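You operate a simulated robot arm through the tools that you are given. There is no shell and no other tool. Be economical: measure what you need, move in short steps, check, and stop when the job is done.

You are at the controls of a simulated robot arm. One attempt, no reset.

TASK
Strip the filter rig and keep its loaded disc on the red mat.
Fine: open the rig vent valve first, gauge at nought, then the clamp; rig cup on the black mat.

Only the result counts: the job must be done as asked and must still hold three seconds after the hand-in. Knocking over, shifting, dropping, spilling or breaking anything else fails it.

THE ROBOT
A 6-joint arm with a two-finger parallel gripper, fixed in place. Base frame: the origin is at the foot of the arm, x ahead of it, y to its left, z up; the work surface is at about z = 860. Units: mm, rad, N and s.
With the tool pointing down near the work surface it reaches from about 460 to 860 mm from the base axis. Its first joint turns from -2.007 to 2.007 rad. Payload 4.2 kg.
The TCP is the grasp point between the finger pads, 23 mm short of the fingertips. In the tool frame z runs along the fingers and y along their closing line. Largest opening 94 mm; finger width 38, thickness 10; the body of the gripper, 54 by 96 mm, starts 39 mm behind the TCP.
Orientation is told as [roll, pitch, yaw] about the base's x, y, z axes, in that order, counted from this pose: with the fingers straight down and closing along the base's y, the tool's x points along the base's -x, its y along +y and its z along -z.

THE INTERFACE
- The arm moves only by the tool jog_arm. Its argument "increments" is a list that holds one entry, the list of rows, each a list of 6 numbers: the shift along the tool's x, y, z in mm, then the turn, a rotation vector about the tool's x, y, z in rad. In form: [[[dx, dy, dz, ax, ay, az], ...]]. A call has 1 to 20 rows; each row shifts and turns the commanded pose from where the row before left it, along the tool's axes as they then stand. "gripper" is the finger opening in mm, from 0 to 94, set as the call begins (left out, the last holds). Each row takes 0.2 s and may step no farther than 50 mm and 0.15 rad from the row before; otherwise, or with a gripper value out of range, the whole call is refused. A pose out of reach is approached as far as the arm can. The call stops where the force on the tool passes 40 N (or 10 N more than at its start, if that is more) or the arm is blocked; 0.2 s more then pass. The fingers move at their own pace (about 108 mm/s each) and stop on an object; they squeeze with about 45 N. The grip force told is the motor's: it shows also when the fingers shut on nothing. Time passes only in rows, and 0.2 s behind the last, so rows that do not move let the fingers close. It gives the time, the measured TCP pose, the force on the tool (base axes), the opening and the grip force at its end, in the units of the frame above (readings bear some noise).
- Cameras (640 x 400 px; columns grow to the right, rows downward): "scene" is fixed at [400.8, -500.2, 1667.7]; the picture's right is [0.96, -0.27, 0.00], its down [-0.24, -0.89, -0.38] and it looks along [0.10, 0.37, -0.92] (base axes); focal length 297 px, centre (320, 200). "wrist" rides on the gripper at [86, 16, -75] in the tool frame; the picture's right is [-0.18, 0.98, 0.00], its down [-0.58, -0.11, -0.81] and it looks along [-0.79, -0.15, 0.59] (tool axes); focal length 243 px, centre (320, 200).
- get_image(camera): a new picture of that camera. It takes no simulated time.
- raise_lower(by): slides the trunk up (or, below 0, down) by that many mm; the arm rides with it, the base frame stays. It gives what a move gives, with no picture.
- probe_pixels(camera, pixels): for up to 12 pixels [column, row] of the newest picture of that camera ("zoom" is the newest enlarged one), the place [x, y, z] in the base frame of the surface seen there, good to about 3 mm. It takes no simulated time.
- zoom(camera, box): a new picture of the part [left, top, right, bottom] of that camera's present view, enlarged. It takes no simulated time.
- sign_off(): hands the job in; it is judged then, once.

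Work in short steps. Measure before you move; look again where a grasp or a placing could have gone wrong, and mend it. You have 80 turns and 54 pictures in all, those below and enlarged ones among them. Open the gripper and draw the arm clear of the work before you hand the job in, unless the task says otherwise; then end with one line.

The tools are called after "Call:" as name(argument=value, ...) on one line, values as JSON. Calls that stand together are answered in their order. jog_arm: Moves the arm, as the interface text tells. Its arguments: {"type":"object","properties":{"increments":{"type":"array"},"gripper":{"type":"number"}},"required":["increments"]} The other tools are called the same way: raise_lower (by) slides the trunk up or down; get_image (camera) takes a picture; probe_pixels (camera, pixels) gives the place of the surface under pixels of a picture; zoom (camera, box) takes an enlarged picture of a part of a camera's view; sign_off () hands the job in.

At the start:

```text
t: 0.0
ee_pos: [552.3, -244.9, 1266.2]
ee_rot: [0.0, 0.0, 0.0]
contact_force: [0.8, -0.4, 0.8]
width: 94.1
grip_force: 0.1
trunk travel left (down, up): [-800.0, 190.0]
```

scene: 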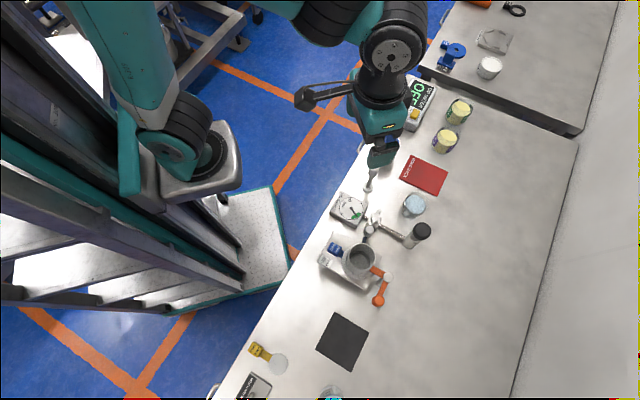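
wrist: 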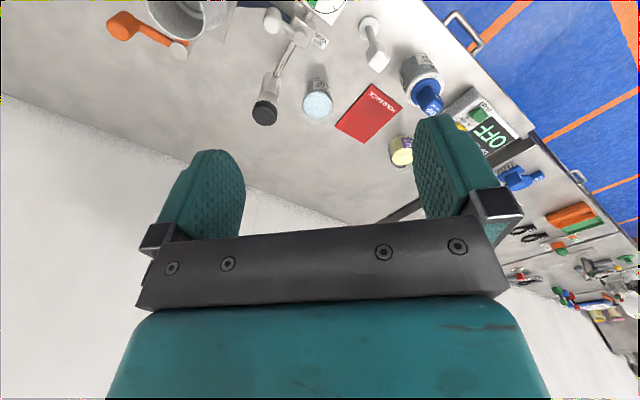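

I start by looking closely at the rig around scene pixels (300-450, 150-320) and the rest of the bench.

Call:
zoom(camera="scene", box=[300, 170, 460, 310])

Call:
zoom(camera="scene", box=[200, 220, 440, 400])

Call:
zoom(camera="wrist", box=[90, 0, 470, 160])

```text
2.86 times, centred on (380, 240) of scene
```

zoom: 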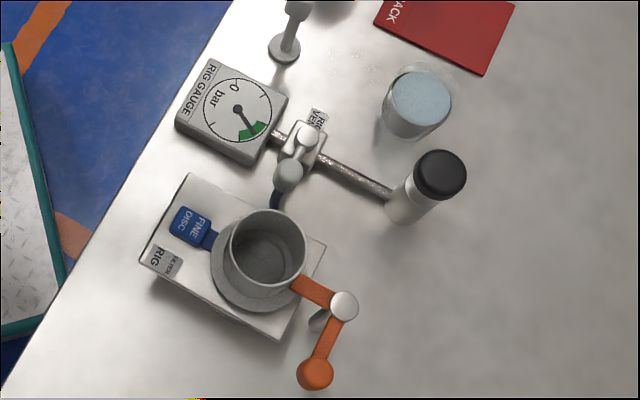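

```text
2.22 times, centred on (320, 310) of scene
```

zoom: 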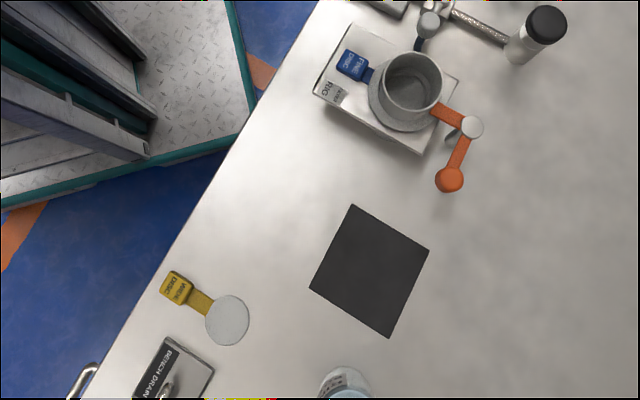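

```text
1.68 times, centred on (280, 80) of wrist
```

zoom: 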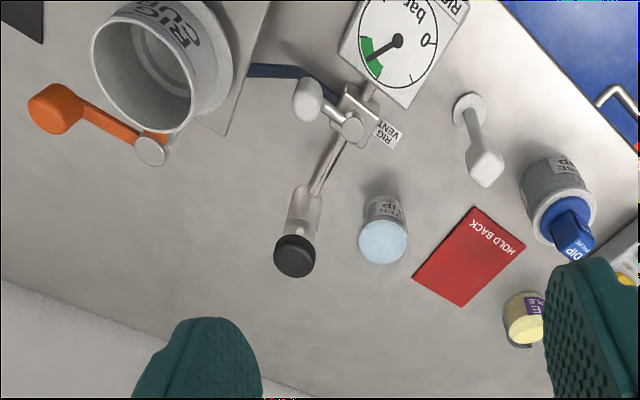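

The rig: cup, blue "FINE" disc tab, orange clamp lever, vent valve labelled "RIG VENT" with the gauge. I enlarge the vent area to probe it.

Call:
zoom(camera="scene", box=[325, 160, 445, 250])

```text
4.44 times, centred on (385, 205) of scene
```

zoom: 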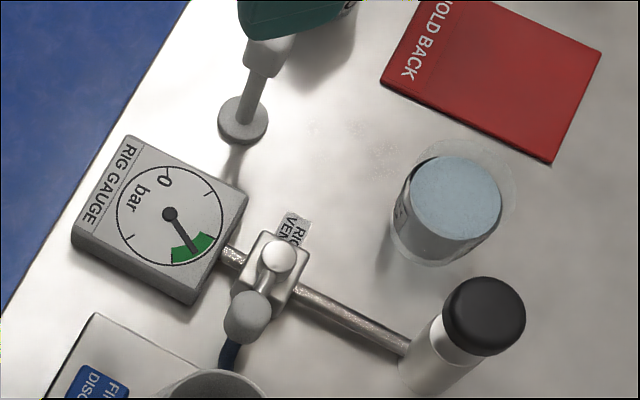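

Pivot near zoom (278,255), knob near (248,315). I probe those and the neighbours.

Call:
probe_pixels(camera="zoom", pixels=[[278, 255], [248, 306], [245, 335], [262, 285], [300, 280], [484, 305], [425, 370], [458, 195], [170, 213], [350, 318], [240, 260], [232, 355]])

Call:
probe_pixels(camera="scene", pixels=[[335, 249], [345, 250], [359, 247], [375, 258], [359, 262], [375, 270], [386, 275], [379, 300], [376, 281], [402, 181], [448, 172], [343, 340]])

```text
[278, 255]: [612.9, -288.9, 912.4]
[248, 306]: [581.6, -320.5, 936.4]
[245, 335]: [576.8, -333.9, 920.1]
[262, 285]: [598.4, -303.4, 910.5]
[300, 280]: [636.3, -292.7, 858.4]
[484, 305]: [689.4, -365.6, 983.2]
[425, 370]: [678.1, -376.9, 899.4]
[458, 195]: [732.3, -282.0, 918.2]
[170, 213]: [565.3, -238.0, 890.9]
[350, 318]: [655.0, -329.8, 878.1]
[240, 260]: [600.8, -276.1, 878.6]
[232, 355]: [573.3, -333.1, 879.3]
```

```text
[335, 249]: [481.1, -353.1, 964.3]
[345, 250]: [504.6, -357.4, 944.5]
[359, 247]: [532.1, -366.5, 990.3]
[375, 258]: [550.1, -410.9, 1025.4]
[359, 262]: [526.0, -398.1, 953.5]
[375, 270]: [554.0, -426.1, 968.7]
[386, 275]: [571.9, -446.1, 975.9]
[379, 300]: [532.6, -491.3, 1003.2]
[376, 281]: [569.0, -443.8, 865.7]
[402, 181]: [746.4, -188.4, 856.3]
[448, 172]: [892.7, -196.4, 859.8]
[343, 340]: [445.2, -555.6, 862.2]
```

Now I move the gripper to a low vantage (480,-250,1050), well clear of everything, for a wrist view of the vent.

Call:
jog_arm(increments=[[[20, -1, 40, 0, 0, 0], [20, -1, 40, 0, 0, 0], [16, -1, 45, 0, 0, 0], [16, -1, 45, 0, 0, 0], [0, -1, 46, 0, 0, 0]]])

Call:
zoom(camera="wrist", box=[160, 0, 480, 200])

Call:
get_image(camera="scene")

```text
t: 1.2
ee_pos: [475.9, -251.2, 1050.1]
ee_rot: [0.001, -0.002, 0.001]
contact_force: [-1.2, 0.2, 0.6]
width: 94.2
grip_force: 0.1
trunk travel left (down, up): [-800.0, 190.0]
```

```text
2.00 times, centred on (320, 100) of wrist
```

zoom: 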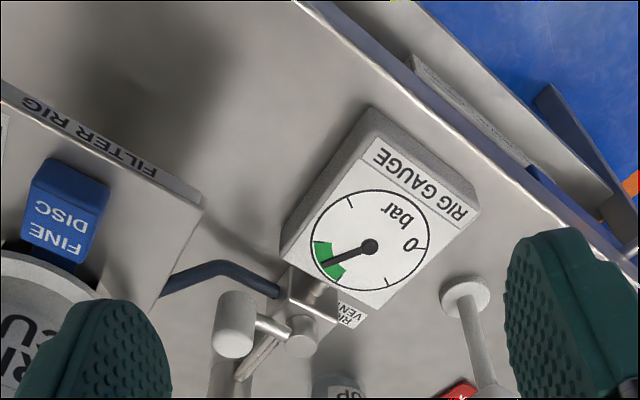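

```text
46 pictures are left
```

scene: 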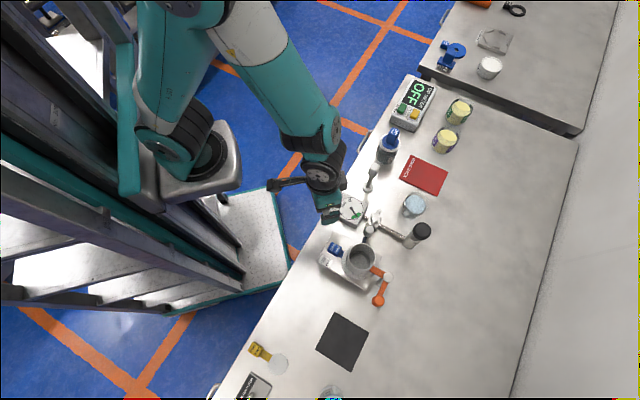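

The lever points across the pipe (closed) and lies toward the rig. I probe the knob, arm, stem and surroundings in this zoom.

Call:
probe_pixels(camera="zoom", pixels=[[235, 298], [233, 325], [234, 345], [216, 325], [252, 325], [275, 326], [302, 325], [302, 348], [320, 300], [240, 270], [248, 365], [350, 315]])

Call:
zoom(camera="scene", box=[345, 200, 401, 235])

```text
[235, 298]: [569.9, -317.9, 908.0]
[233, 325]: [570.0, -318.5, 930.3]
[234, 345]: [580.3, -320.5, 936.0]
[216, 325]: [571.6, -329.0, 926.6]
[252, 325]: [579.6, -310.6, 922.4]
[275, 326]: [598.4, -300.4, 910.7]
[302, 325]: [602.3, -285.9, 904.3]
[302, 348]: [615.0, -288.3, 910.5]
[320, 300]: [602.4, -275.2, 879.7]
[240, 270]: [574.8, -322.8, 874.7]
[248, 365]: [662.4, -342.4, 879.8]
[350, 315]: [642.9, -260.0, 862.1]
```

```text
11.43 times, centred on (373, 218) of scene
```

zoom: 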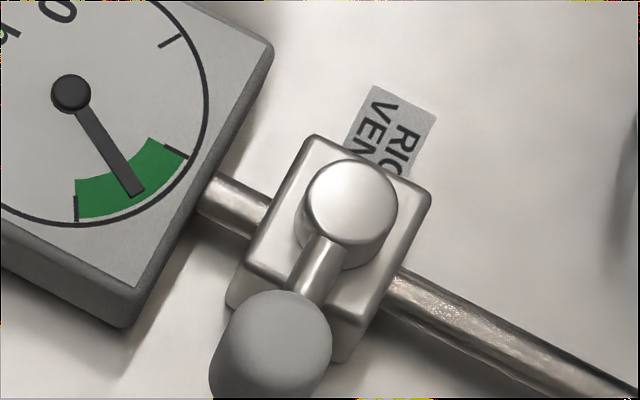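

Knob: centre about (579,-321), z 905–936, lever radius ~47 about (614,-289). The cup is close, so I measure the rig now.

Call:
zoom(camera="scene", box=[312, 225, 408, 309])

```text
4.76 times, centred on (360, 267) of scene
```

zoom: 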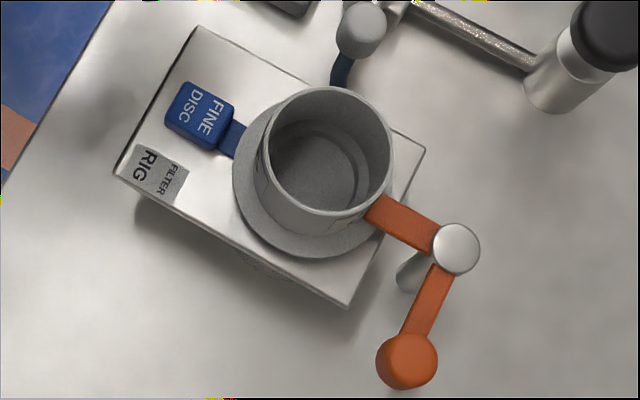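

Call:
probe_pixels(camera="zoom", pixels=[[330, 90], [266, 150], [388, 155], [318, 213], [320, 175], [245, 190], [300, 247], [405, 222], [457, 245], [430, 300], [407, 350], [405, 275]])

Call:
probe_pixels(camera="zoom", pixels=[[185, 95], [215, 125], [180, 130], [235, 140], [195, 30], [118, 172], [345, 300], [420, 150], [200, 225], [300, 290], [372, 215], [290, 215]])

```text
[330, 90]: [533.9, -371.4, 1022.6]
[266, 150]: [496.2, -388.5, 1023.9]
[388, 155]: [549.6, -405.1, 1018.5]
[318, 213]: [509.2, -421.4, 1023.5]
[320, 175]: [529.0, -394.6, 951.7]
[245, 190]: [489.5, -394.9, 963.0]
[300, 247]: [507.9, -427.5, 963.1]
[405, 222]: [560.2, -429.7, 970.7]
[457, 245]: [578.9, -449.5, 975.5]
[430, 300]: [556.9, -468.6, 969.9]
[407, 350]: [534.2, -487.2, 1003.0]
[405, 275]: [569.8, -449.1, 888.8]
```

```text
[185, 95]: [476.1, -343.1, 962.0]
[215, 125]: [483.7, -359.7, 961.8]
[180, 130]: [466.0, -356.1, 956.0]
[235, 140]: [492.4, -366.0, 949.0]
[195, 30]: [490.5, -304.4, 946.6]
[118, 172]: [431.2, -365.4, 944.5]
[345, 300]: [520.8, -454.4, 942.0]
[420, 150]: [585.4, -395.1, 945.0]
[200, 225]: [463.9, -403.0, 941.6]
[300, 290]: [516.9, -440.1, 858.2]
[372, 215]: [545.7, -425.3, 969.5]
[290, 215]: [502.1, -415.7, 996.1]
```

Cup centre ≈(522,-397), r≈30, top 1023; clamp pivot ≈(577,-450). I set the opening to 44 and go above the vent knob at (579,-321), then down to z≈985 first.

Call:
jog_arm(increments=[[[0, 0, 0, 0, 0, 0], [-26, -17.5, 0, 0, 0, 0], [-26, -17.5, 0, 0, 0, 0], [-26, -17.5, 0, 0, 0, 0], [-25, -17.5, 0, 0, 0, 0], [0, 0, 35, 0, 0, 0], [0, 0, 30, 0, 0, 0], [0, 0, 0, 0, 0, 0]]], gripper=44)

Call:
get_image(camera="wrist")

Call:
zoom(camera="scene", box=[310, 175, 430, 295])

```text
t: 3.0
ee_pos: [582.3, -320.4, 984.4]
ee_rot: [0.001, 0.001, 0.0]
contact_force: [0.5, -0.6, 0.5]
width: 44.0
grip_force: 0.2
trunk travel left (down, up): [-800.0, 190.0]
```

```text
43 pictures are left
```

wrist: 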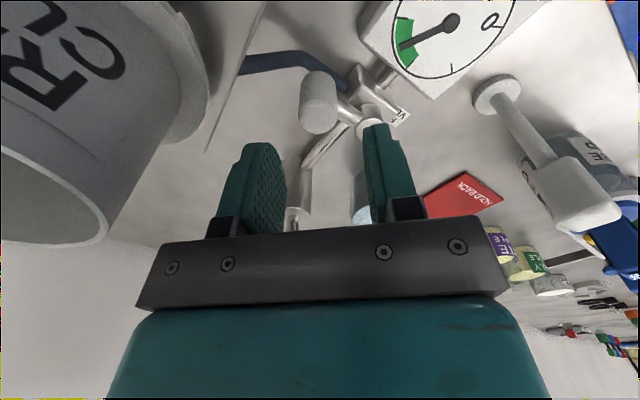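

```text
3.33 times, centred on (370, 235) of scene
```

zoom: 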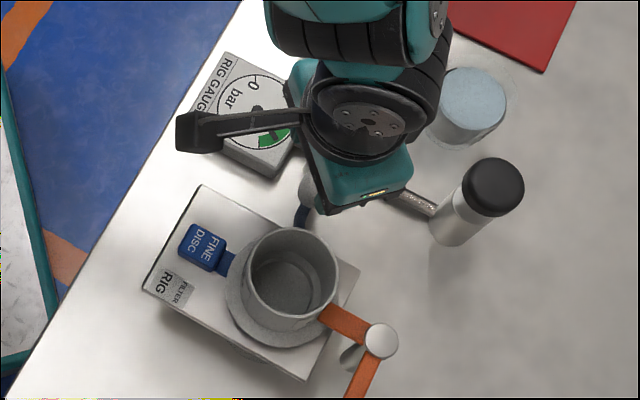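

The knob (318,100) lies between the fingers. I descend 42 mm and close.

Call:
jog_arm(increments=[[[2.5, 0, 20, 0, 0, 0], [0, 0, 22, 0, 0, 0]]])

Call:
jog_arm(increments=[[[0, 0, 0, 0, 0, 0], [0, 0, 0, 0, 0, 0]]], gripper=0)

Call:
get_image(camera="wrist")

```text
t: 3.6
ee_pos: [580.2, -320.2, 942.3]
ee_rot: [0.0, -0.001, -0.001]
contact_force: [0.7, 0.3, 0.7]
width: 44.0
grip_force: 0.0
trunk travel left (down, up): [-800.0, 190.0]
```

```text
t: 4.2
ee_pos: [578.7, -322.0, 942.4]
ee_rot: [-0.002, 0.0, -0.002]
contact_force: [0.5, -9.9, -1.6]
width: 23.3
grip_force: 45.0
trunk travel left (down, up): [-800.0, 190.0]
```

```text
41 pictures are left
```

wrist: 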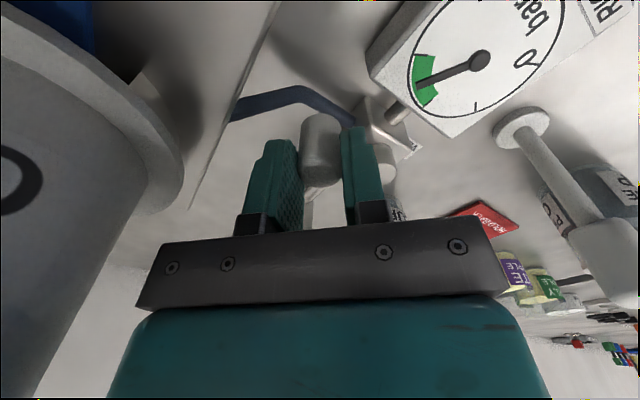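

Gripped (width 23). I turn the lever counter-clockwise (toward the bottle) two small steps and watch the force.

Call:
jog_arm(increments=[[[-4.57, -4.26, 0, 0, 0, -0.13], [-4.57, -4.26, 0, 0, 0, -0.13]]])

```text
t: 4.8
ee_pos: [589.0, -328.5, 942.9]
ee_rot: [0.002, 0.002, 0.262]
contact_force: [-1.4, -8.4, -10.3]
width: 23.3
grip_force: 45.5
trunk travel left (down, up): [-800.0, 190.0]
```

It moved without heavy resistance; I go on four more steps and look.

Call:
jog_arm(increments=[[[-4.57, -4.26, 0, 0, 0, -0.13], [-4.57, -4.26, 0, 0, 0, -0.13], [-4.57, -4.26, 0, 0, 0, -0.13], [-4.57, -4.26, 0, 0, 0, -0.13]]])

Call:
get_image(camera="wrist")

Call:
zoom(camera="scene", box=[310, 175, 430, 295])

```text
t: 5.7
ee_pos: [599.0, -331.0, 945.3]
ee_rot: [0.014, 0.014, 0.661]
contact_force: [-15.1, 10.1, 21.6]
width: 23.0
grip_force: 45.3
trunk travel left (down, up): [-800.0, 190.0]
stopped in row 4: the force on the tool passed its limit (the readings are from after the stop); the commanded pose is now the measured one
```

```text
40 pictures are left
```

wrist: 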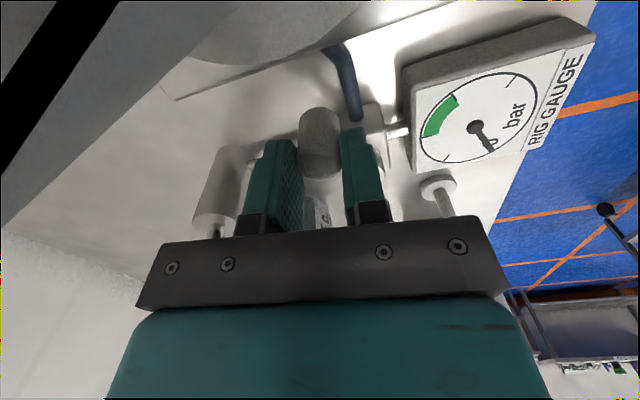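

```text
3.33 times, centred on (370, 235) of scene
```

zoom: 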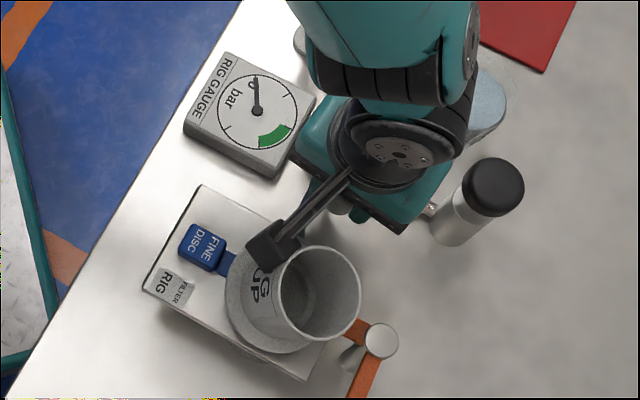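

The gauge needle has gone to 0, but the wrist camera boom has leaned on the cup (cup rim shifted in the zoom). I open the fingers slightly and turn the tool back in place to take the boom off the cup.

Call:
jog_arm(increments=[[[0, 0, 0, 0, 0, 0], [0, 0, 0, 0, 0, 0.1], [0, 0, 0, 0, 0, 0.14], [0, 0, 0, 0, 0, 0.14]]], gripper=44)

Call:
zoom(camera="scene", box=[310, 175, 430, 295])

```text
t: 6.7
ee_pos: [602.3, -333.1, 944.5]
ee_rot: [0.009, 0.017, 0.282]
contact_force: [-0.5, -0.2, 0.5]
width: 44.0
grip_force: 0.1
trunk travel left (down, up): [-800.0, 190.0]
```

```text
3.33 times, centred on (370, 235) of scene
```

zoom: 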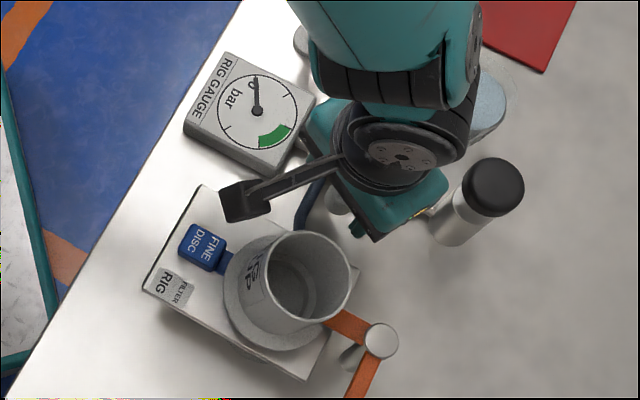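

Boom is free; gauge reads 0. I rise 60 mm and turn the tool to yaw ≈ -1.2 (boom away from the cup), then re-measure the lever and the cup.

Call:
jog_arm(increments=[[[0, 0, -30, 0, 0, 0], [0, 0, -35, 0, 0, 0], [0, 0, 0, 0, 0, 0.148], [0, 0, 0, 0, 0, 0.148], [0, 0, 0, 0, 0, 0.148], [0, 0, 0, 0, 0, 0.148], [0, 0, 0, 0, 0, 0.148], [0, 0, 0, 0, 0, 0.148], [0, 0, 0, 0, 0, 0.148], [0, 0, 0, 0, 0, 0.148], [0, 0, 0, 0, 0, 0.148], [0, 0, 0, 0, 0, 0.148]]])

Call:
zoom(camera="scene", box=[310, 175, 430, 309])

Call:
get_image(camera="wrist")

```text
t: 9.3
ee_pos: [603.2, -335.0, 1009.8]
ee_rot: [-0.018, 0.011, -1.2]
contact_force: [0.1, 0.5, 0.8]
width: 44.0
grip_force: 0.0
trunk travel left (down, up): [-800.0, 190.0]
```

```text
2.99 times, centred on (370, 242) of scene
```

zoom: 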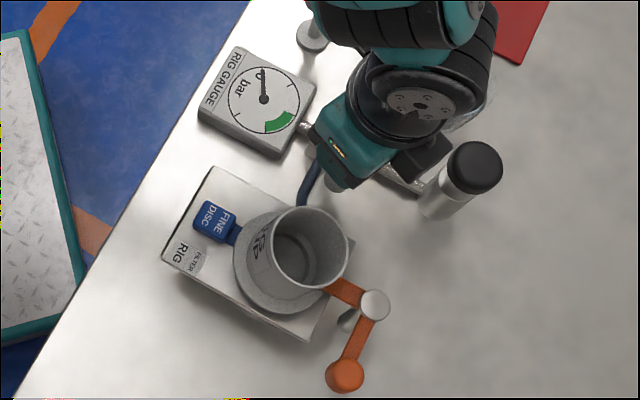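

```text
36 pictures are left
```

wrist: 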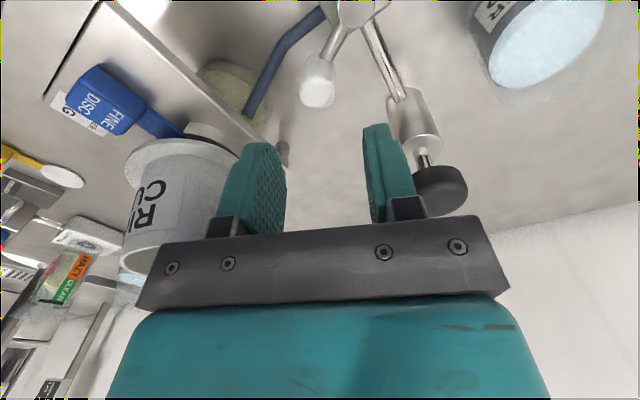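

I probe the cup (rim, flange) and the lever knob in this wrist picture.

Call:
probe_pixels(camera="wrist", pixels=[[318, 70], [318, 95], [335, 45], [352, 12], [135, 160], [185, 150], [225, 160], [150, 215], [190, 135], [230, 85], [150, 120], [100, 100]])

Call:
probe_pixels(camera="zoom", pixels=[[310, 207], [274, 240], [346, 255], [305, 290], [240, 270], [280, 308], [262, 215], [340, 290], [375, 303], [350, 345], [345, 372], [298, 262]])

Call:
zoom(camera="scene", box=[325, 225, 405, 309])

```text
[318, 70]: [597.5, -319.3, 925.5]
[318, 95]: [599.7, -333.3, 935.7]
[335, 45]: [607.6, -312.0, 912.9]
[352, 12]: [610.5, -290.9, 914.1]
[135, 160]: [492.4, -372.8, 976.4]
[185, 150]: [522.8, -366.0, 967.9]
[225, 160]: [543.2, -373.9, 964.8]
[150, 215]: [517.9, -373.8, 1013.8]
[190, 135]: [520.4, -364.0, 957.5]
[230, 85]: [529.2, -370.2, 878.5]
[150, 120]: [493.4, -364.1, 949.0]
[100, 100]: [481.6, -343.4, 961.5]
```

```text
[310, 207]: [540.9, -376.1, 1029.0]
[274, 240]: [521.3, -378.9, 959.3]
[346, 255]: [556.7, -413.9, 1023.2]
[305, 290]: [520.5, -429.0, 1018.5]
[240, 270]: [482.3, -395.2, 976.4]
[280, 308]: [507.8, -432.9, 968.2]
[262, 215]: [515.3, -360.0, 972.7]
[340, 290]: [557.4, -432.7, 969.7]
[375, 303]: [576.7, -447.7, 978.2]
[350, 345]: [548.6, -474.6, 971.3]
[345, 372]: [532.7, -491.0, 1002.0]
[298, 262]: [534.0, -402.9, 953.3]
```

```text
4.76 times, centred on (365, 267) of scene
```

zoom: 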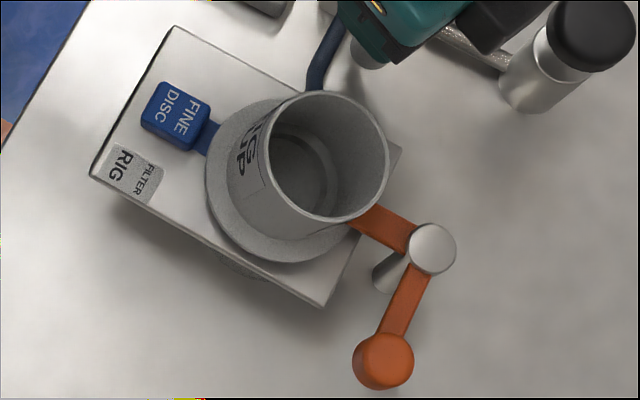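

The lever knob is at ≈(599,-331), so the valve is only ~35° round. I lower over it with boom away from the cup and cage it (opening 30) to finish the turn.

Call:
jog_arm(increments=[[[5.2, -2.3, 0, 0, 0, 0], [0, 0, 34, 0, 0, 0], [0, 0, 34, 0, 0, 0], [0, 0, 0, 0, 0, 0]]])

Call:
jog_arm(increments=[[[0, 0, 0, 0, 0, 0]]], gripper=29)

Call:
get_image(camera="wrist")

```text
t: 10.3
ee_pos: [598.4, -330.4, 940.9]
ee_rot: [-0.014, 0.011, -1.196]
contact_force: [0.1, -0.1, 0.3]
width: 43.9
grip_force: 0.0
trunk travel left (down, up): [-800.0, 190.0]
```

```text
t: 10.7
ee_pos: [597.5, -329.4, 941.1]
ee_rot: [-0.015, 0.01, -1.197]
contact_force: [-0.1, 0.5, 0.4]
width: 29.1
grip_force: 0.0
trunk travel left (down, up): [-800.0, 190.0]
```

```text
34 pictures are left
```

wrist: 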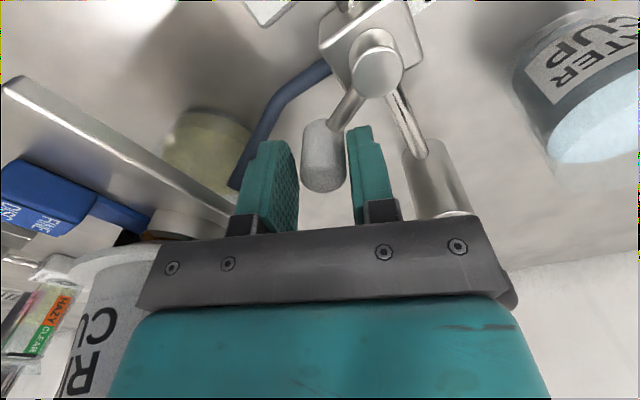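

The knob is inside the cage. I raise 4 mm (to clear the bottle cap) and push along the arc, stopping short to look.

Call:
jog_arm(increments=[[[-4.3, 6.9, -4, 0, 0, 0], [-3.4, 7.3, 0, 0, 0, 0], [-2.0, 7.8, 0, 0, 0, 0], [-0.6, 7.9, 0, 0, 0, 0]]])

Call:
get_image(camera="wrist")

```text
t: 11.7
ee_pos: [629.5, -327.8, 942.9]
ee_rot: [-0.021, 0.012, -1.198]
contact_force: [-6.6, -1.3, 2.5]
width: 31.9
grip_force: 3.3
trunk travel left (down, up): [-800.0, 190.0]
```

```text
33 pictures are left
```

wrist: 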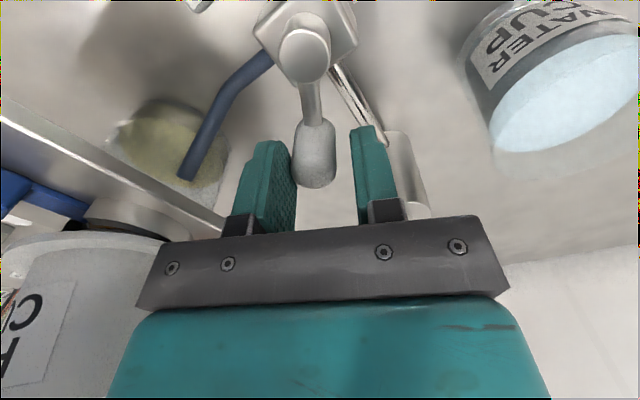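

The lever follows the finger with ~7 N. I continue two more steps.

Call:
jog_arm(increments=[[[0.8, 8.05, -1, 0, 0, 0], [2.2, 7.7, 0, 0, 0, 0]]])

Call:
get_image(camera="wrist")

Call:
zoom(camera="scene", box=[325, 170, 445, 270])

```text
t: 12.3
ee_pos: [635.3, -326.4, 942.8]
ee_rot: [-0.038, 0.01, -1.211]
contact_force: [-25.6, -22.1, 0.6]
width: 43.0
grip_force: 15.2
trunk travel left (down, up): [-800.0, 190.0]
stopped in row 2: the force on the tool passed its limit (the readings are from after the stop); the commanded pose is now the measured one
```

```text
32 pictures are left
```

wrist: 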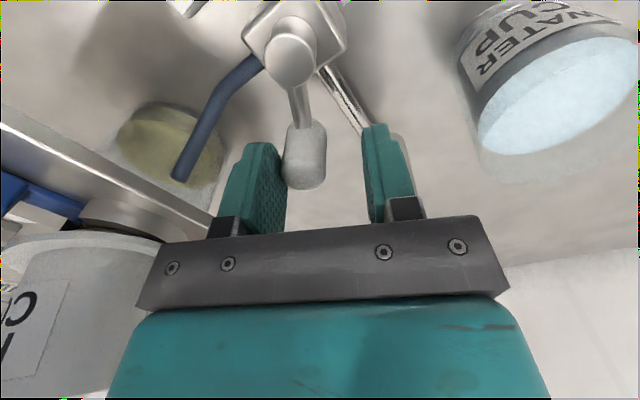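

```text
4.00 times, centred on (385, 220) of scene
```

zoom: 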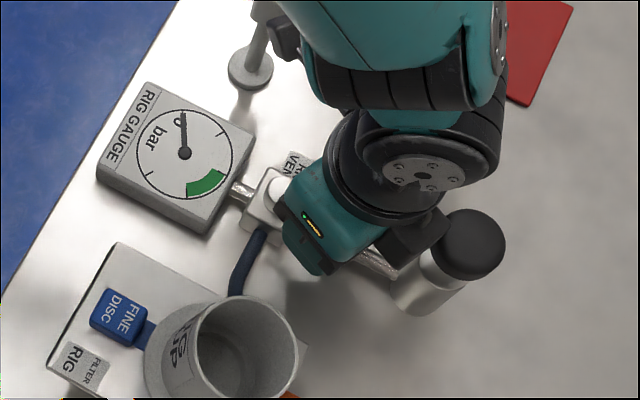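

The gauge stays at 0 and the lever now hits its stop (finger pushed back 43 mm, force along the turn). I back off and rise.

Call:
jog_arm(increments=[[[0, -3, 0, 0, 0, 0], [0, -2, 0, 0, 0, 0], [0, 0, -35, 0, 0, 0], [0, 0, -45, 0, 0, 0], [0, 0, -45, 0, 0, 0], [0, 0, -45, 0, 0, 0]]], gripper=48)

Call:
get_image(camera="wrist")

Call:
zoom(camera="scene", box=[325, 170, 445, 310])

```text
t: 13.7
ee_pos: [641.4, -324.6, 1114.8]
ee_rot: [-0.029, 0.011, -1.201]
contact_force: [0.3, -0.5, -0.4]
width: 48.0
grip_force: 0.1
trunk travel left (down, up): [-800.0, 190.0]
```

```text
30 pictures are left
```

wrist: 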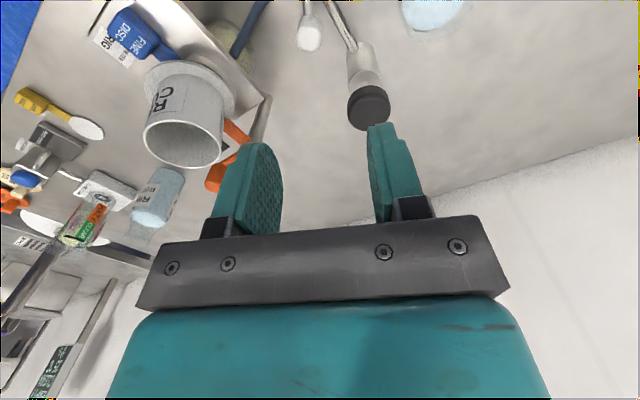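

```text
2.86 times, centred on (385, 240) of scene
```

zoom: 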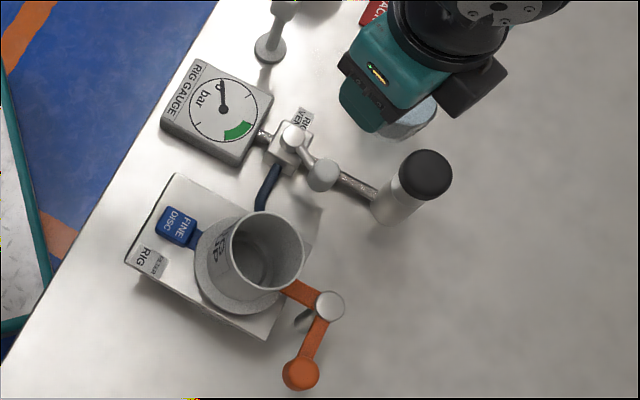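

Lever now lies along the pipe, gauge 0. Next the clamp; I look closely at cup seating and clamp knob and probe them.

Call:
zoom(camera="wrist", box=[80, 0, 280, 200])

Call:
probe_pixels(camera="scene", pixels=[[398, 231], [387, 216]])

```text
2.00 times, centred on (180, 100) of wrist
```

zoom: 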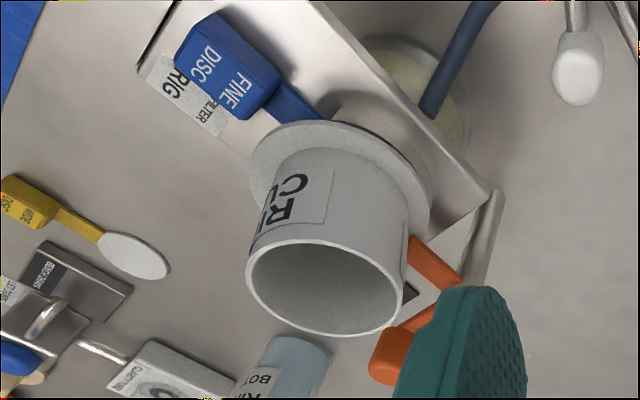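

```text
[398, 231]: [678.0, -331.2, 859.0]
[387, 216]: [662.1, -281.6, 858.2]
```

The flange is tilted a little on its seat but still captive. I measure the clamp in a fresh enlarged view.

Call:
zoom(camera="scene", box=[355, 255, 411, 311])

```text
7.14 times, centred on (383, 283) of scene
```

zoom: 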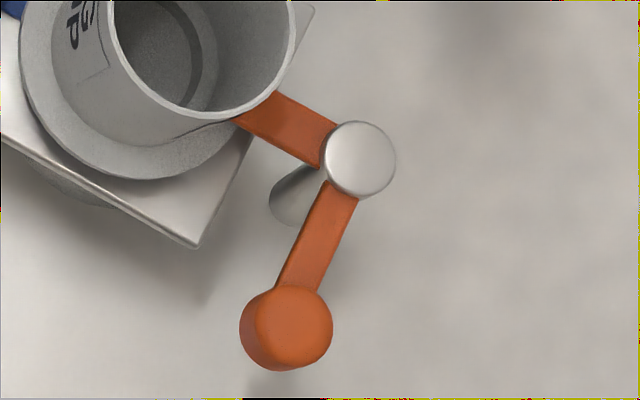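

Call:
probe_pixels(camera="zoom", pixels=[[360, 160], [295, 320], [325, 325], [265, 320], [295, 292], [298, 350], [244, 335], [320, 230], [285, 125], [340, 125], [310, 160], [290, 282]])

Call:
probe_pixels(camera="scene", pixels=[[386, 231], [375, 216]])

```text
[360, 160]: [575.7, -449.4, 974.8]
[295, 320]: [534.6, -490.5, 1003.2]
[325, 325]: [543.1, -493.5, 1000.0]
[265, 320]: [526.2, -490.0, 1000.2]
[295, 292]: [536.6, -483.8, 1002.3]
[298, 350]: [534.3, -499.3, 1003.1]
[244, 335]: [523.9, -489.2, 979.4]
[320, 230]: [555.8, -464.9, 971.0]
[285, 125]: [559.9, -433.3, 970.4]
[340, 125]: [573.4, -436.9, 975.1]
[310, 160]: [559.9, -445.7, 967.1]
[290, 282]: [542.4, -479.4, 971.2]
```

```text
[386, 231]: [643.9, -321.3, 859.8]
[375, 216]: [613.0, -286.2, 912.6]
```

Clamp knob centre ≈(535,-491), z 972–1003, pivot (576,-449); it must swing counter-clockwise, away from the cup. I turn to yaw -1.8 at height and go above the knob.

Call:
jog_arm(increments=[[[0, 0, 0, 0, 0, 0.15], [0, 0, 0, 0, 0, 0.15], [0, 0, 0, 0, 0, 0.15], [0, 0, 0, 0, 0, 0.15], [-37.2, -13.1, 0, 0, 0, 0], [-37.2, -13.1, 0, 0, 0, 0], [-37.2, -13.1, 0, 0, 0, 0], [-37.2, -13.1, 0, 0, 0, 0], [-37, -13.1, 0, 0, 0, 0], [0, 0, 25, 0, 0, 0], [0, 0, 25, 0, 0, 0], [0, 0, 0, 0, 0, 0]]])

Call:
get_image(camera="wrist")

Call:
get_image(camera="scene")

```text
t: 16.3
ee_pos: [529.7, -489.9, 1066.7]
ee_rot: [-0.027, -0.008, -1.803]
contact_force: [-0.2, -0.1, -0.7]
width: 47.9
grip_force: 0.0
trunk travel left (down, up): [-800.0, 190.0]
```

```text
26 pictures are left
```

wrist: 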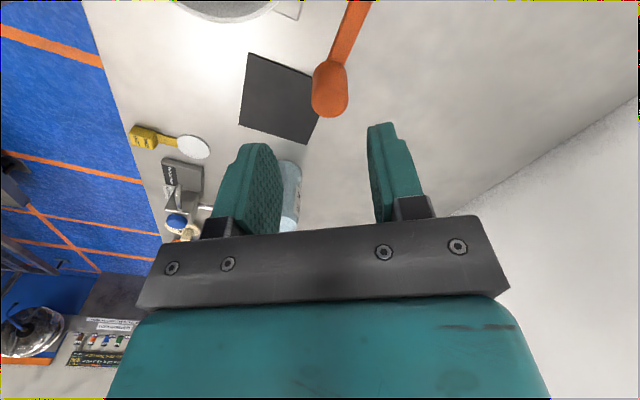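

```text
25 pictures are left
```

scene: 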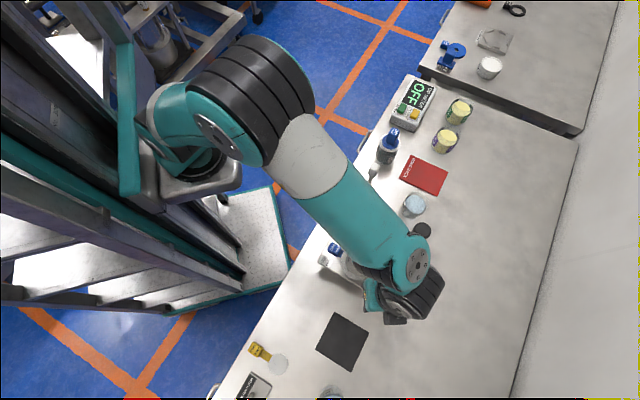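

Knob (330,90) is centred between the fingers. I shift 4 mm, descend to z≈1006, narrow the cage, and begin pushing.

Call:
jog_arm(increments=[[[0, 4, 0, 0, 0, 0], [0, 0, 30, 0, 0, 0], [0, 0, 30, 0, 0, 0], [0, 0, 0, 0, 0, 0]]])

Call:
jog_arm(increments=[[[0, 0, 0, 0, 0, 0]]], gripper=31)

Call:
get_image(camera="wrist")

```text
t: 17.3
ee_pos: [532.1, -490.7, 1005.7]
ee_rot: [-0.029, -0.007, -1.803]
contact_force: [0.0, 0.5, -0.1]
width: 48.2
grip_force: 0.1
trunk travel left (down, up): [-800.0, 190.0]
```

```text
t: 17.7
ee_pos: [532.1, -490.4, 1006.3]
ee_rot: [-0.027, -0.008, -1.804]
contact_force: [-0.6, 0.7, -0.5]
width: 31.1
grip_force: 0.1
trunk travel left (down, up): [-800.0, 190.0]
```

```text
24 pictures are left
```

wrist: 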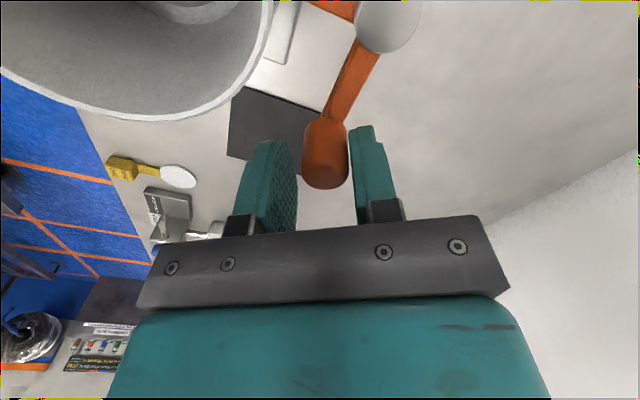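

I push the clamp knob along its arc, first ~24°.

Call:
jog_arm(increments=[[[-2.3, 8.6, 0, 0, 0, 0], [-2.4, 8.6, 0, 0, 0, 0], [-1.4, 6, 0, 0, 0, 0], [-1.3, 6, 0, 0, 0, 0]]])

Call:
get_image(camera="wrist")

```text
t: 18.7
ee_pos: [559.4, -505.1, 1006.7]
ee_rot: [-0.028, -0.007, -1.804]
contact_force: [-0.5, -0.4, -0.1]
width: 31.2
grip_force: 0.3
trunk travel left (down, up): [-800.0, 190.0]
```

```text
23 pictures are left
```

wrist: 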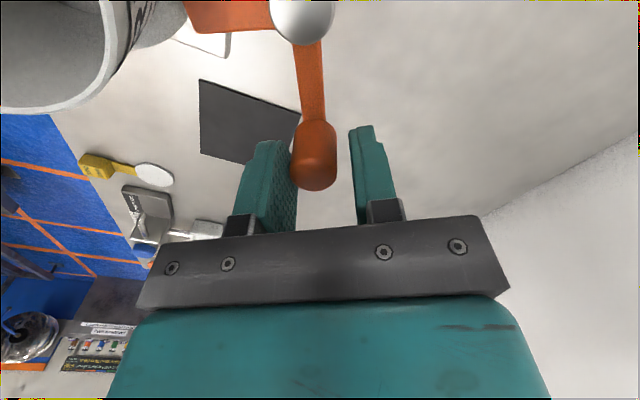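

The clamp swings freely. I carry on along the arc.

Call:
jog_arm(increments=[[[-0.1, 6.2, 0, 0, 0, 0], [-0.1, 6.2, 0, 0, 0, 0], [1.1, 6.1, 0, 0, 0, 0], [1.2, 6, 0, 0, 0, 0], [2.4, 5.7, 0, 0, 0, 0], [2.5, 5.7, 0, 0, 0, 0], [3.5, 5.1, 0, 0, 0, 0], [3.6, 5, 0, 0, 0, 0]]])

Call:
get_image(camera="wrist")

```text
t: 20.5
ee_pos: [603.1, -501.7, 1004.4]
ee_rot: [-0.033, -0.007, -1.808]
contact_force: [-30.2, -3.8, 0.2]
width: 43.6
grip_force: 14.2
trunk travel left (down, up): [-800.0, 190.0]
```

```text
22 pictures are left
```

wrist: 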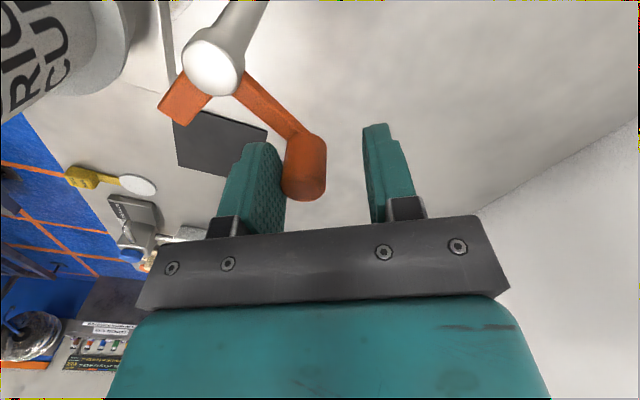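

Clamp is at its stop with its finger off the flange. I back off, rise, and look at the freed cup.

Call:
jog_arm(increments=[[[0, -4, 0, 0, 0, 0], [0, -3, 0, 0, 0, 0], [0, 0, -40, 0, 0, 0], [0, 0, -45, 0, 0, 0], [0, 0, -45, 0, 0, 0], [20, 20, 0, 0, 0, 0], [20, 20, 0, 0, 0, 0], [20, 20, 0, 0, 0, 0]]], gripper=50)

Call:
zoom(camera="scene", box=[320, 225, 420, 310])

```text
t: 22.3
ee_pos: [677.5, -455.7, 1133.0]
ee_rot: [-0.027, -0.008, -1.803]
contact_force: [0.0, 0.3, 1.0]
width: 50.2
grip_force: 0.1
trunk travel left (down, up): [-800.0, 190.0]
```

```text
4.71 times, centred on (370, 268) of scene
```

zoom: 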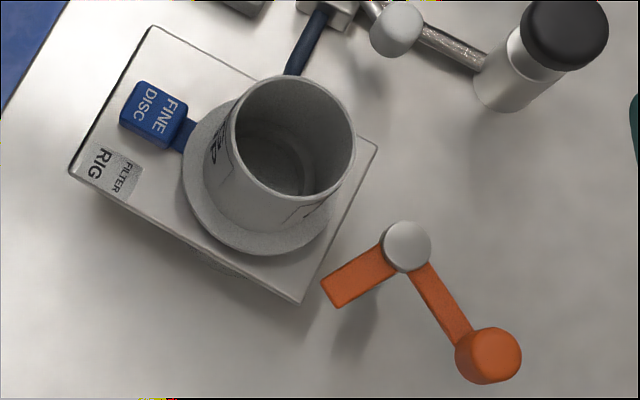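

The cup still may be leaning; I probe rim and flange all round.

Call:
probe_pixels(camera="zoom", pixels=[[290, 78], [232, 125], [352, 140], [300, 196], [190, 175], [215, 228], [270, 250], [318, 225], [225, 110], [200, 200], [183, 140], [155, 120]])

Call:
get_image(camera="wrist")

```text
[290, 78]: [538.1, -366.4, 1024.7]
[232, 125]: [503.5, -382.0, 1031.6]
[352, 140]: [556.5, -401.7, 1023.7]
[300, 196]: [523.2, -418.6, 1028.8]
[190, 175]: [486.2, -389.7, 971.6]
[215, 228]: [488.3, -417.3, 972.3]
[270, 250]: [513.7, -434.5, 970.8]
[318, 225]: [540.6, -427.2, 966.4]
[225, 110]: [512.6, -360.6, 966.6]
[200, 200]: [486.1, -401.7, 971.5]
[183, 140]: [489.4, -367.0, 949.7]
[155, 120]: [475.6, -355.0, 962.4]
```

```text
20 pictures are left
```

wrist: 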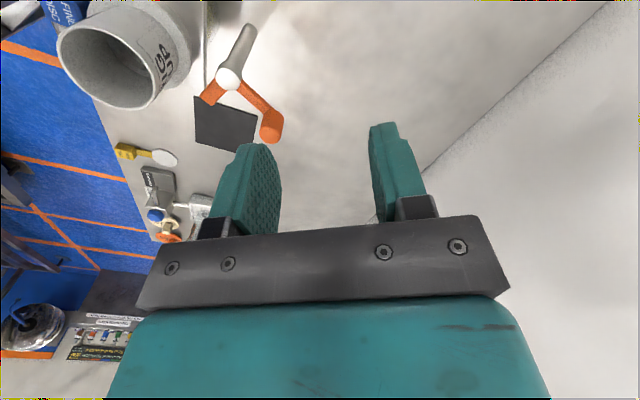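

The cup leans ~5° toward +x but is stable. I turn to yaw 0 at height and move above it at (526,-394), fingers wide open.

Call:
jog_arm(increments=[[[0, 0, 0, 0, 0, -0.15], [0, 0, 0, 0, 0, -0.15], [0, 0, 0, 0, 0, -0.15], [0, 0, 0, 0, 0, -0.15], [0, 0, 0, 0, 0, -0.15], [0, 0, 0, 0, 0, -0.15], [0, 0, 0, 0, 0, -0.15], [0, 0, 0, 0, 0, -0.15], [0, 0, 0, 0, 0, -0.15], [0, 0, 0, 0, 0, -0.15], [0, 0, 0, 0, 0, -0.15], [0, 0, 0, 0, 0, -0.15], [37.9, 15.4, 0, 0, 0, 0], [37.9, 15.4, 0, 0, 0, 0], [37.9, 15.4, 0, 0, 0, 0], [37.9, 15.4, 0, 0, 0, 0], [0, 0, 30, 0, 0, 0], [0, 0, 30, 0, 0, 0], [0, 0, 0, 0, 0, 0]]], gripper=90)

Call:
get_image(camera="wrist")

```text
t: 26.3
ee_pos: [523.5, -392.9, 1077.3]
ee_rot: [0.0, 0.03, -0.004]
contact_force: [0.8, 0.2, -0.3]
width: 90.1
grip_force: 0.0
trunk travel left (down, up): [-800.0, 190.0]
```

```text
19 pictures are left
```

wrist: 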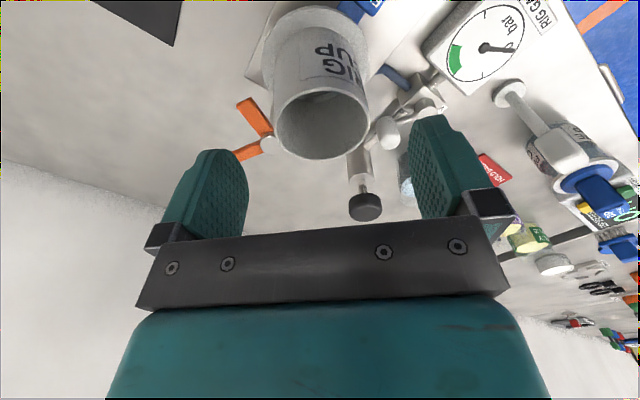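

Aligned: cup (320,110) sits between the fingers. I descend to z≈1005 and close.

Call:
jog_arm(increments=[[[-3, -1, 24, 0, 0, 0], [-2, 0, 24, 0, 0, 0], [0, 0, 24, 0, 0, 0]]])

Call:
jog_arm(increments=[[[0, 0, 0, 0, 0, 0], [0, 0, 0, 0, 0, 0]]], gripper=40)

Call:
get_image(camera="wrist")

```text
t: 27.1
ee_pos: [527.9, -395.7, 1006.0]
ee_rot: [-0.002, 0.028, -0.003]
contact_force: [-0.3, 0.5, 0.5]
width: 89.9
grip_force: 0.1
trunk travel left (down, up): [-800.0, 190.0]
```

```text
t: 27.7
ee_pos: [527.6, -395.2, 1005.6]
ee_rot: [-0.002, 0.028, -0.002]
contact_force: [1.2, -1.7, 3.9]
width: 57.0
grip_force: 45.1
trunk travel left (down, up): [-800.0, 190.0]
```

```text
18 pictures are left
```

wrist: 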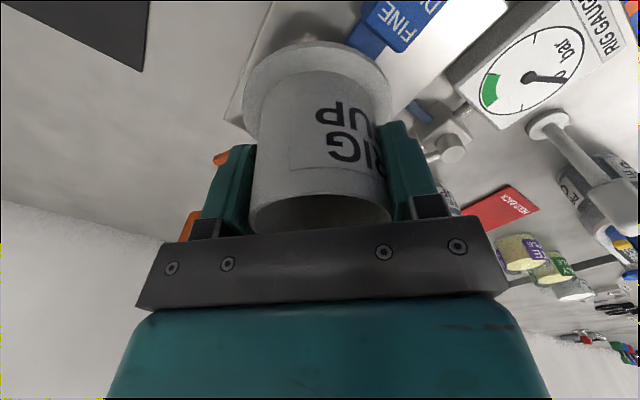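

Gripped at 57 mm. I lift slowly 30 mm, then further, and look at the seat and disc.

Call:
jog_arm(increments=[[[0, 0, -8, 0, 0, 0], [0, 0, -10, 0, 0, 0], [0, 0, -15, 0, 0, 0], [0, 0, -25, 0, 0, 0], [0, 0, -30, 0, 0, 0]]])

Call:
zoom(camera="wrist", box=[180, 0, 500, 200])

```text
t: 28.9
ee_pos: [529.7, -394.4, 1092.0]
ee_rot: [0.002, 0.029, -0.004]
contact_force: [0.8, 0.0, -0.8]
width: 51.1
grip_force: 44.5
trunk travel left (down, up): [-800.0, 190.0]
```

```text
2.00 times, centred on (340, 100) of wrist
```

zoom: 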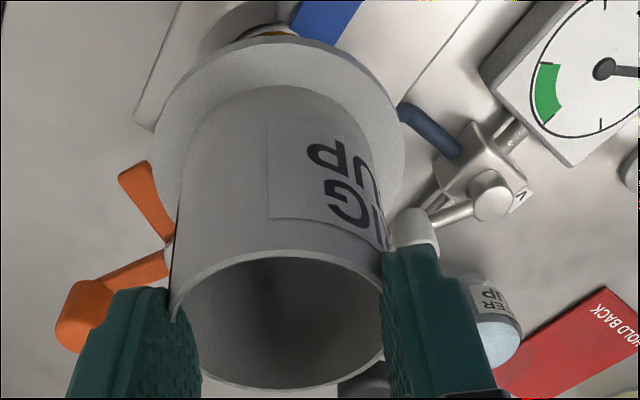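

Width fell to 51 and the rim now sits further from the gripper, so the cup may be slipping. I probe its place before doing anything.

Call:
probe_pixels(camera="zoom", pixels=[[280, 253], [200, 290], [365, 285], [275, 385], [270, 350], [160, 130], [398, 130], [290, 75], [265, 35], [180, 235], [230, 10], [325, 15]])

Call:
zoom(camera="scene", box=[310, 200, 430, 310])

```text
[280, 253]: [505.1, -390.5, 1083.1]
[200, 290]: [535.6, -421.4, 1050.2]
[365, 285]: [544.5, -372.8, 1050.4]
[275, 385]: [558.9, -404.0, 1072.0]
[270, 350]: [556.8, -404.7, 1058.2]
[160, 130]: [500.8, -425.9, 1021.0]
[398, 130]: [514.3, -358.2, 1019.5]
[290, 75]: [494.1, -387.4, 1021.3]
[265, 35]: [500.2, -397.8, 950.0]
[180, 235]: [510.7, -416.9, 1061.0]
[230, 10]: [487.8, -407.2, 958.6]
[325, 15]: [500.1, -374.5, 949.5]
```

```text
3.64 times, centred on (370, 255) of scene
```

zoom: 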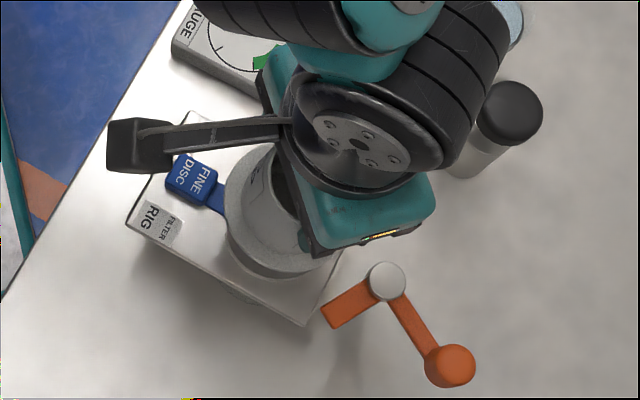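

The cup rose only ~50 of 86 mm: it slid in the pads and is held just by its rim (tips 1069, rim 1072–1083). I set it gently back on the seat to regrip rather than carry it so.

Call:
jog_arm(increments=[[[0, 0, 8, 0, 0, 0], [0, 0, 8, 0, 0, 0], [0, 0, 8, 0, 0, 0], [0, 0, 8, 0, 0, 0], [0, 0, 6, 0, 0, 0], [0, 0, 4, 0, 0, 0]]])

Call:
zoom(camera="wrist", box=[180, 0, 500, 200])

```text
t: 30.3
ee_pos: [527.8, -393.6, 1050.3]
ee_rot: [0.0, 0.03, -0.002]
contact_force: [-0.6, 0.1, -0.5]
width: 51.3
grip_force: 44.8
trunk travel left (down, up): [-800.0, 190.0]
```

```text
2.00 times, centred on (340, 100) of wrist
```

zoom: 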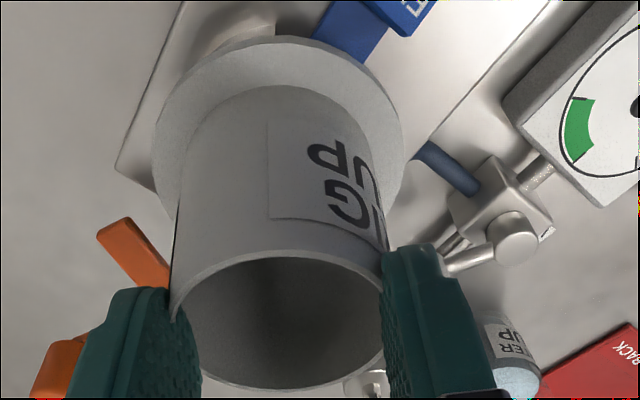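

The grip is steady, no more slip. I lower further in 2 mm steps till contact.

Call:
jog_arm(increments=[[[0, 0, 2, 0, 0, 0], [0, 0, 2, 0, 0, 0], [0, 0, 2, 0, 0, 0], [0, 0, 2, 0, 0, 0], [0, 0, 2, 0, 0, 0], [0, 0, 2, 0, 0, 0], [0, 0, 2, 0, 0, 0]]])

```text
t: 31.9
ee_pos: [526.4, -394.9, 1038.9]
ee_rot: [-0.002, 0.027, -0.005]
contact_force: [-7.0, 2.2, 33.4]
width: 51.6
grip_force: 44.9
trunk travel left (down, up): [-800.0, 190.0]
```

Contact (33 N). I relieve 1.5 mm, open, and look.

Call:
jog_arm(increments=[[[0, 0, -1.5, 0, 0, 0]]])

Call:
jog_arm(increments=[[[0, 0, 0, 0, 0, 0], [0, 0, 0, 0, 0, 0]]], gripper=90)

Call:
zoom(camera="wrist", box=[180, 0, 500, 200])

```text
t: 32.3
ee_pos: [526.1, -394.4, 1039.2]
ee_rot: [-0.004, 0.028, -0.006]
contact_force: [-2.5, -2.0, 25.6]
width: 51.3
grip_force: 45.6
trunk travel left (down, up): [-800.0, 190.0]
```

```text
t: 32.9
ee_pos: [527.6, -394.7, 1037.0]
ee_rot: [0.002, 0.031, -0.003]
contact_force: [0.5, 1.0, 0.3]
width: 90.1
grip_force: 0.0
trunk travel left (down, up): [-800.0, 190.0]
```

```text
2.00 times, centred on (340, 100) of wrist
```

zoom: 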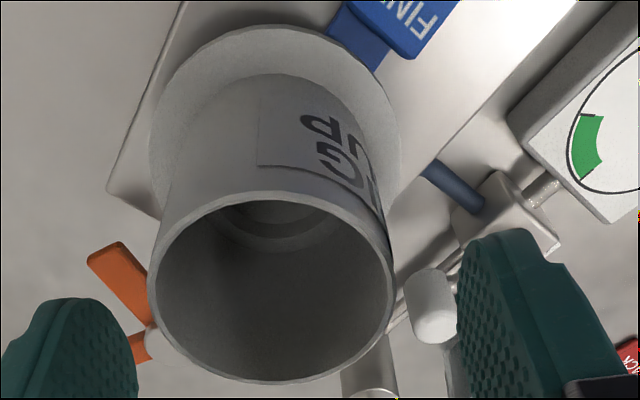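

The cup looks to have settled. I probe rim and flange heights.

Call:
probe_pixels(camera="zoom", pixels=[[270, 195], [152, 280], [390, 270], [265, 382], [155, 140], [392, 120], [265, 35], [180, 190], [268, 210], [190, 60]])

```text
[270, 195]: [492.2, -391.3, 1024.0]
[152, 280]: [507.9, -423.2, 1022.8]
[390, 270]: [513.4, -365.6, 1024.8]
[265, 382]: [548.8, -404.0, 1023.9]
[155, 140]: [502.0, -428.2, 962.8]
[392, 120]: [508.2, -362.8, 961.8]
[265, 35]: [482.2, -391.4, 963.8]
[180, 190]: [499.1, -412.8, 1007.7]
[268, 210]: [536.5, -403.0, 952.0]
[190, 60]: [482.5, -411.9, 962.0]
```

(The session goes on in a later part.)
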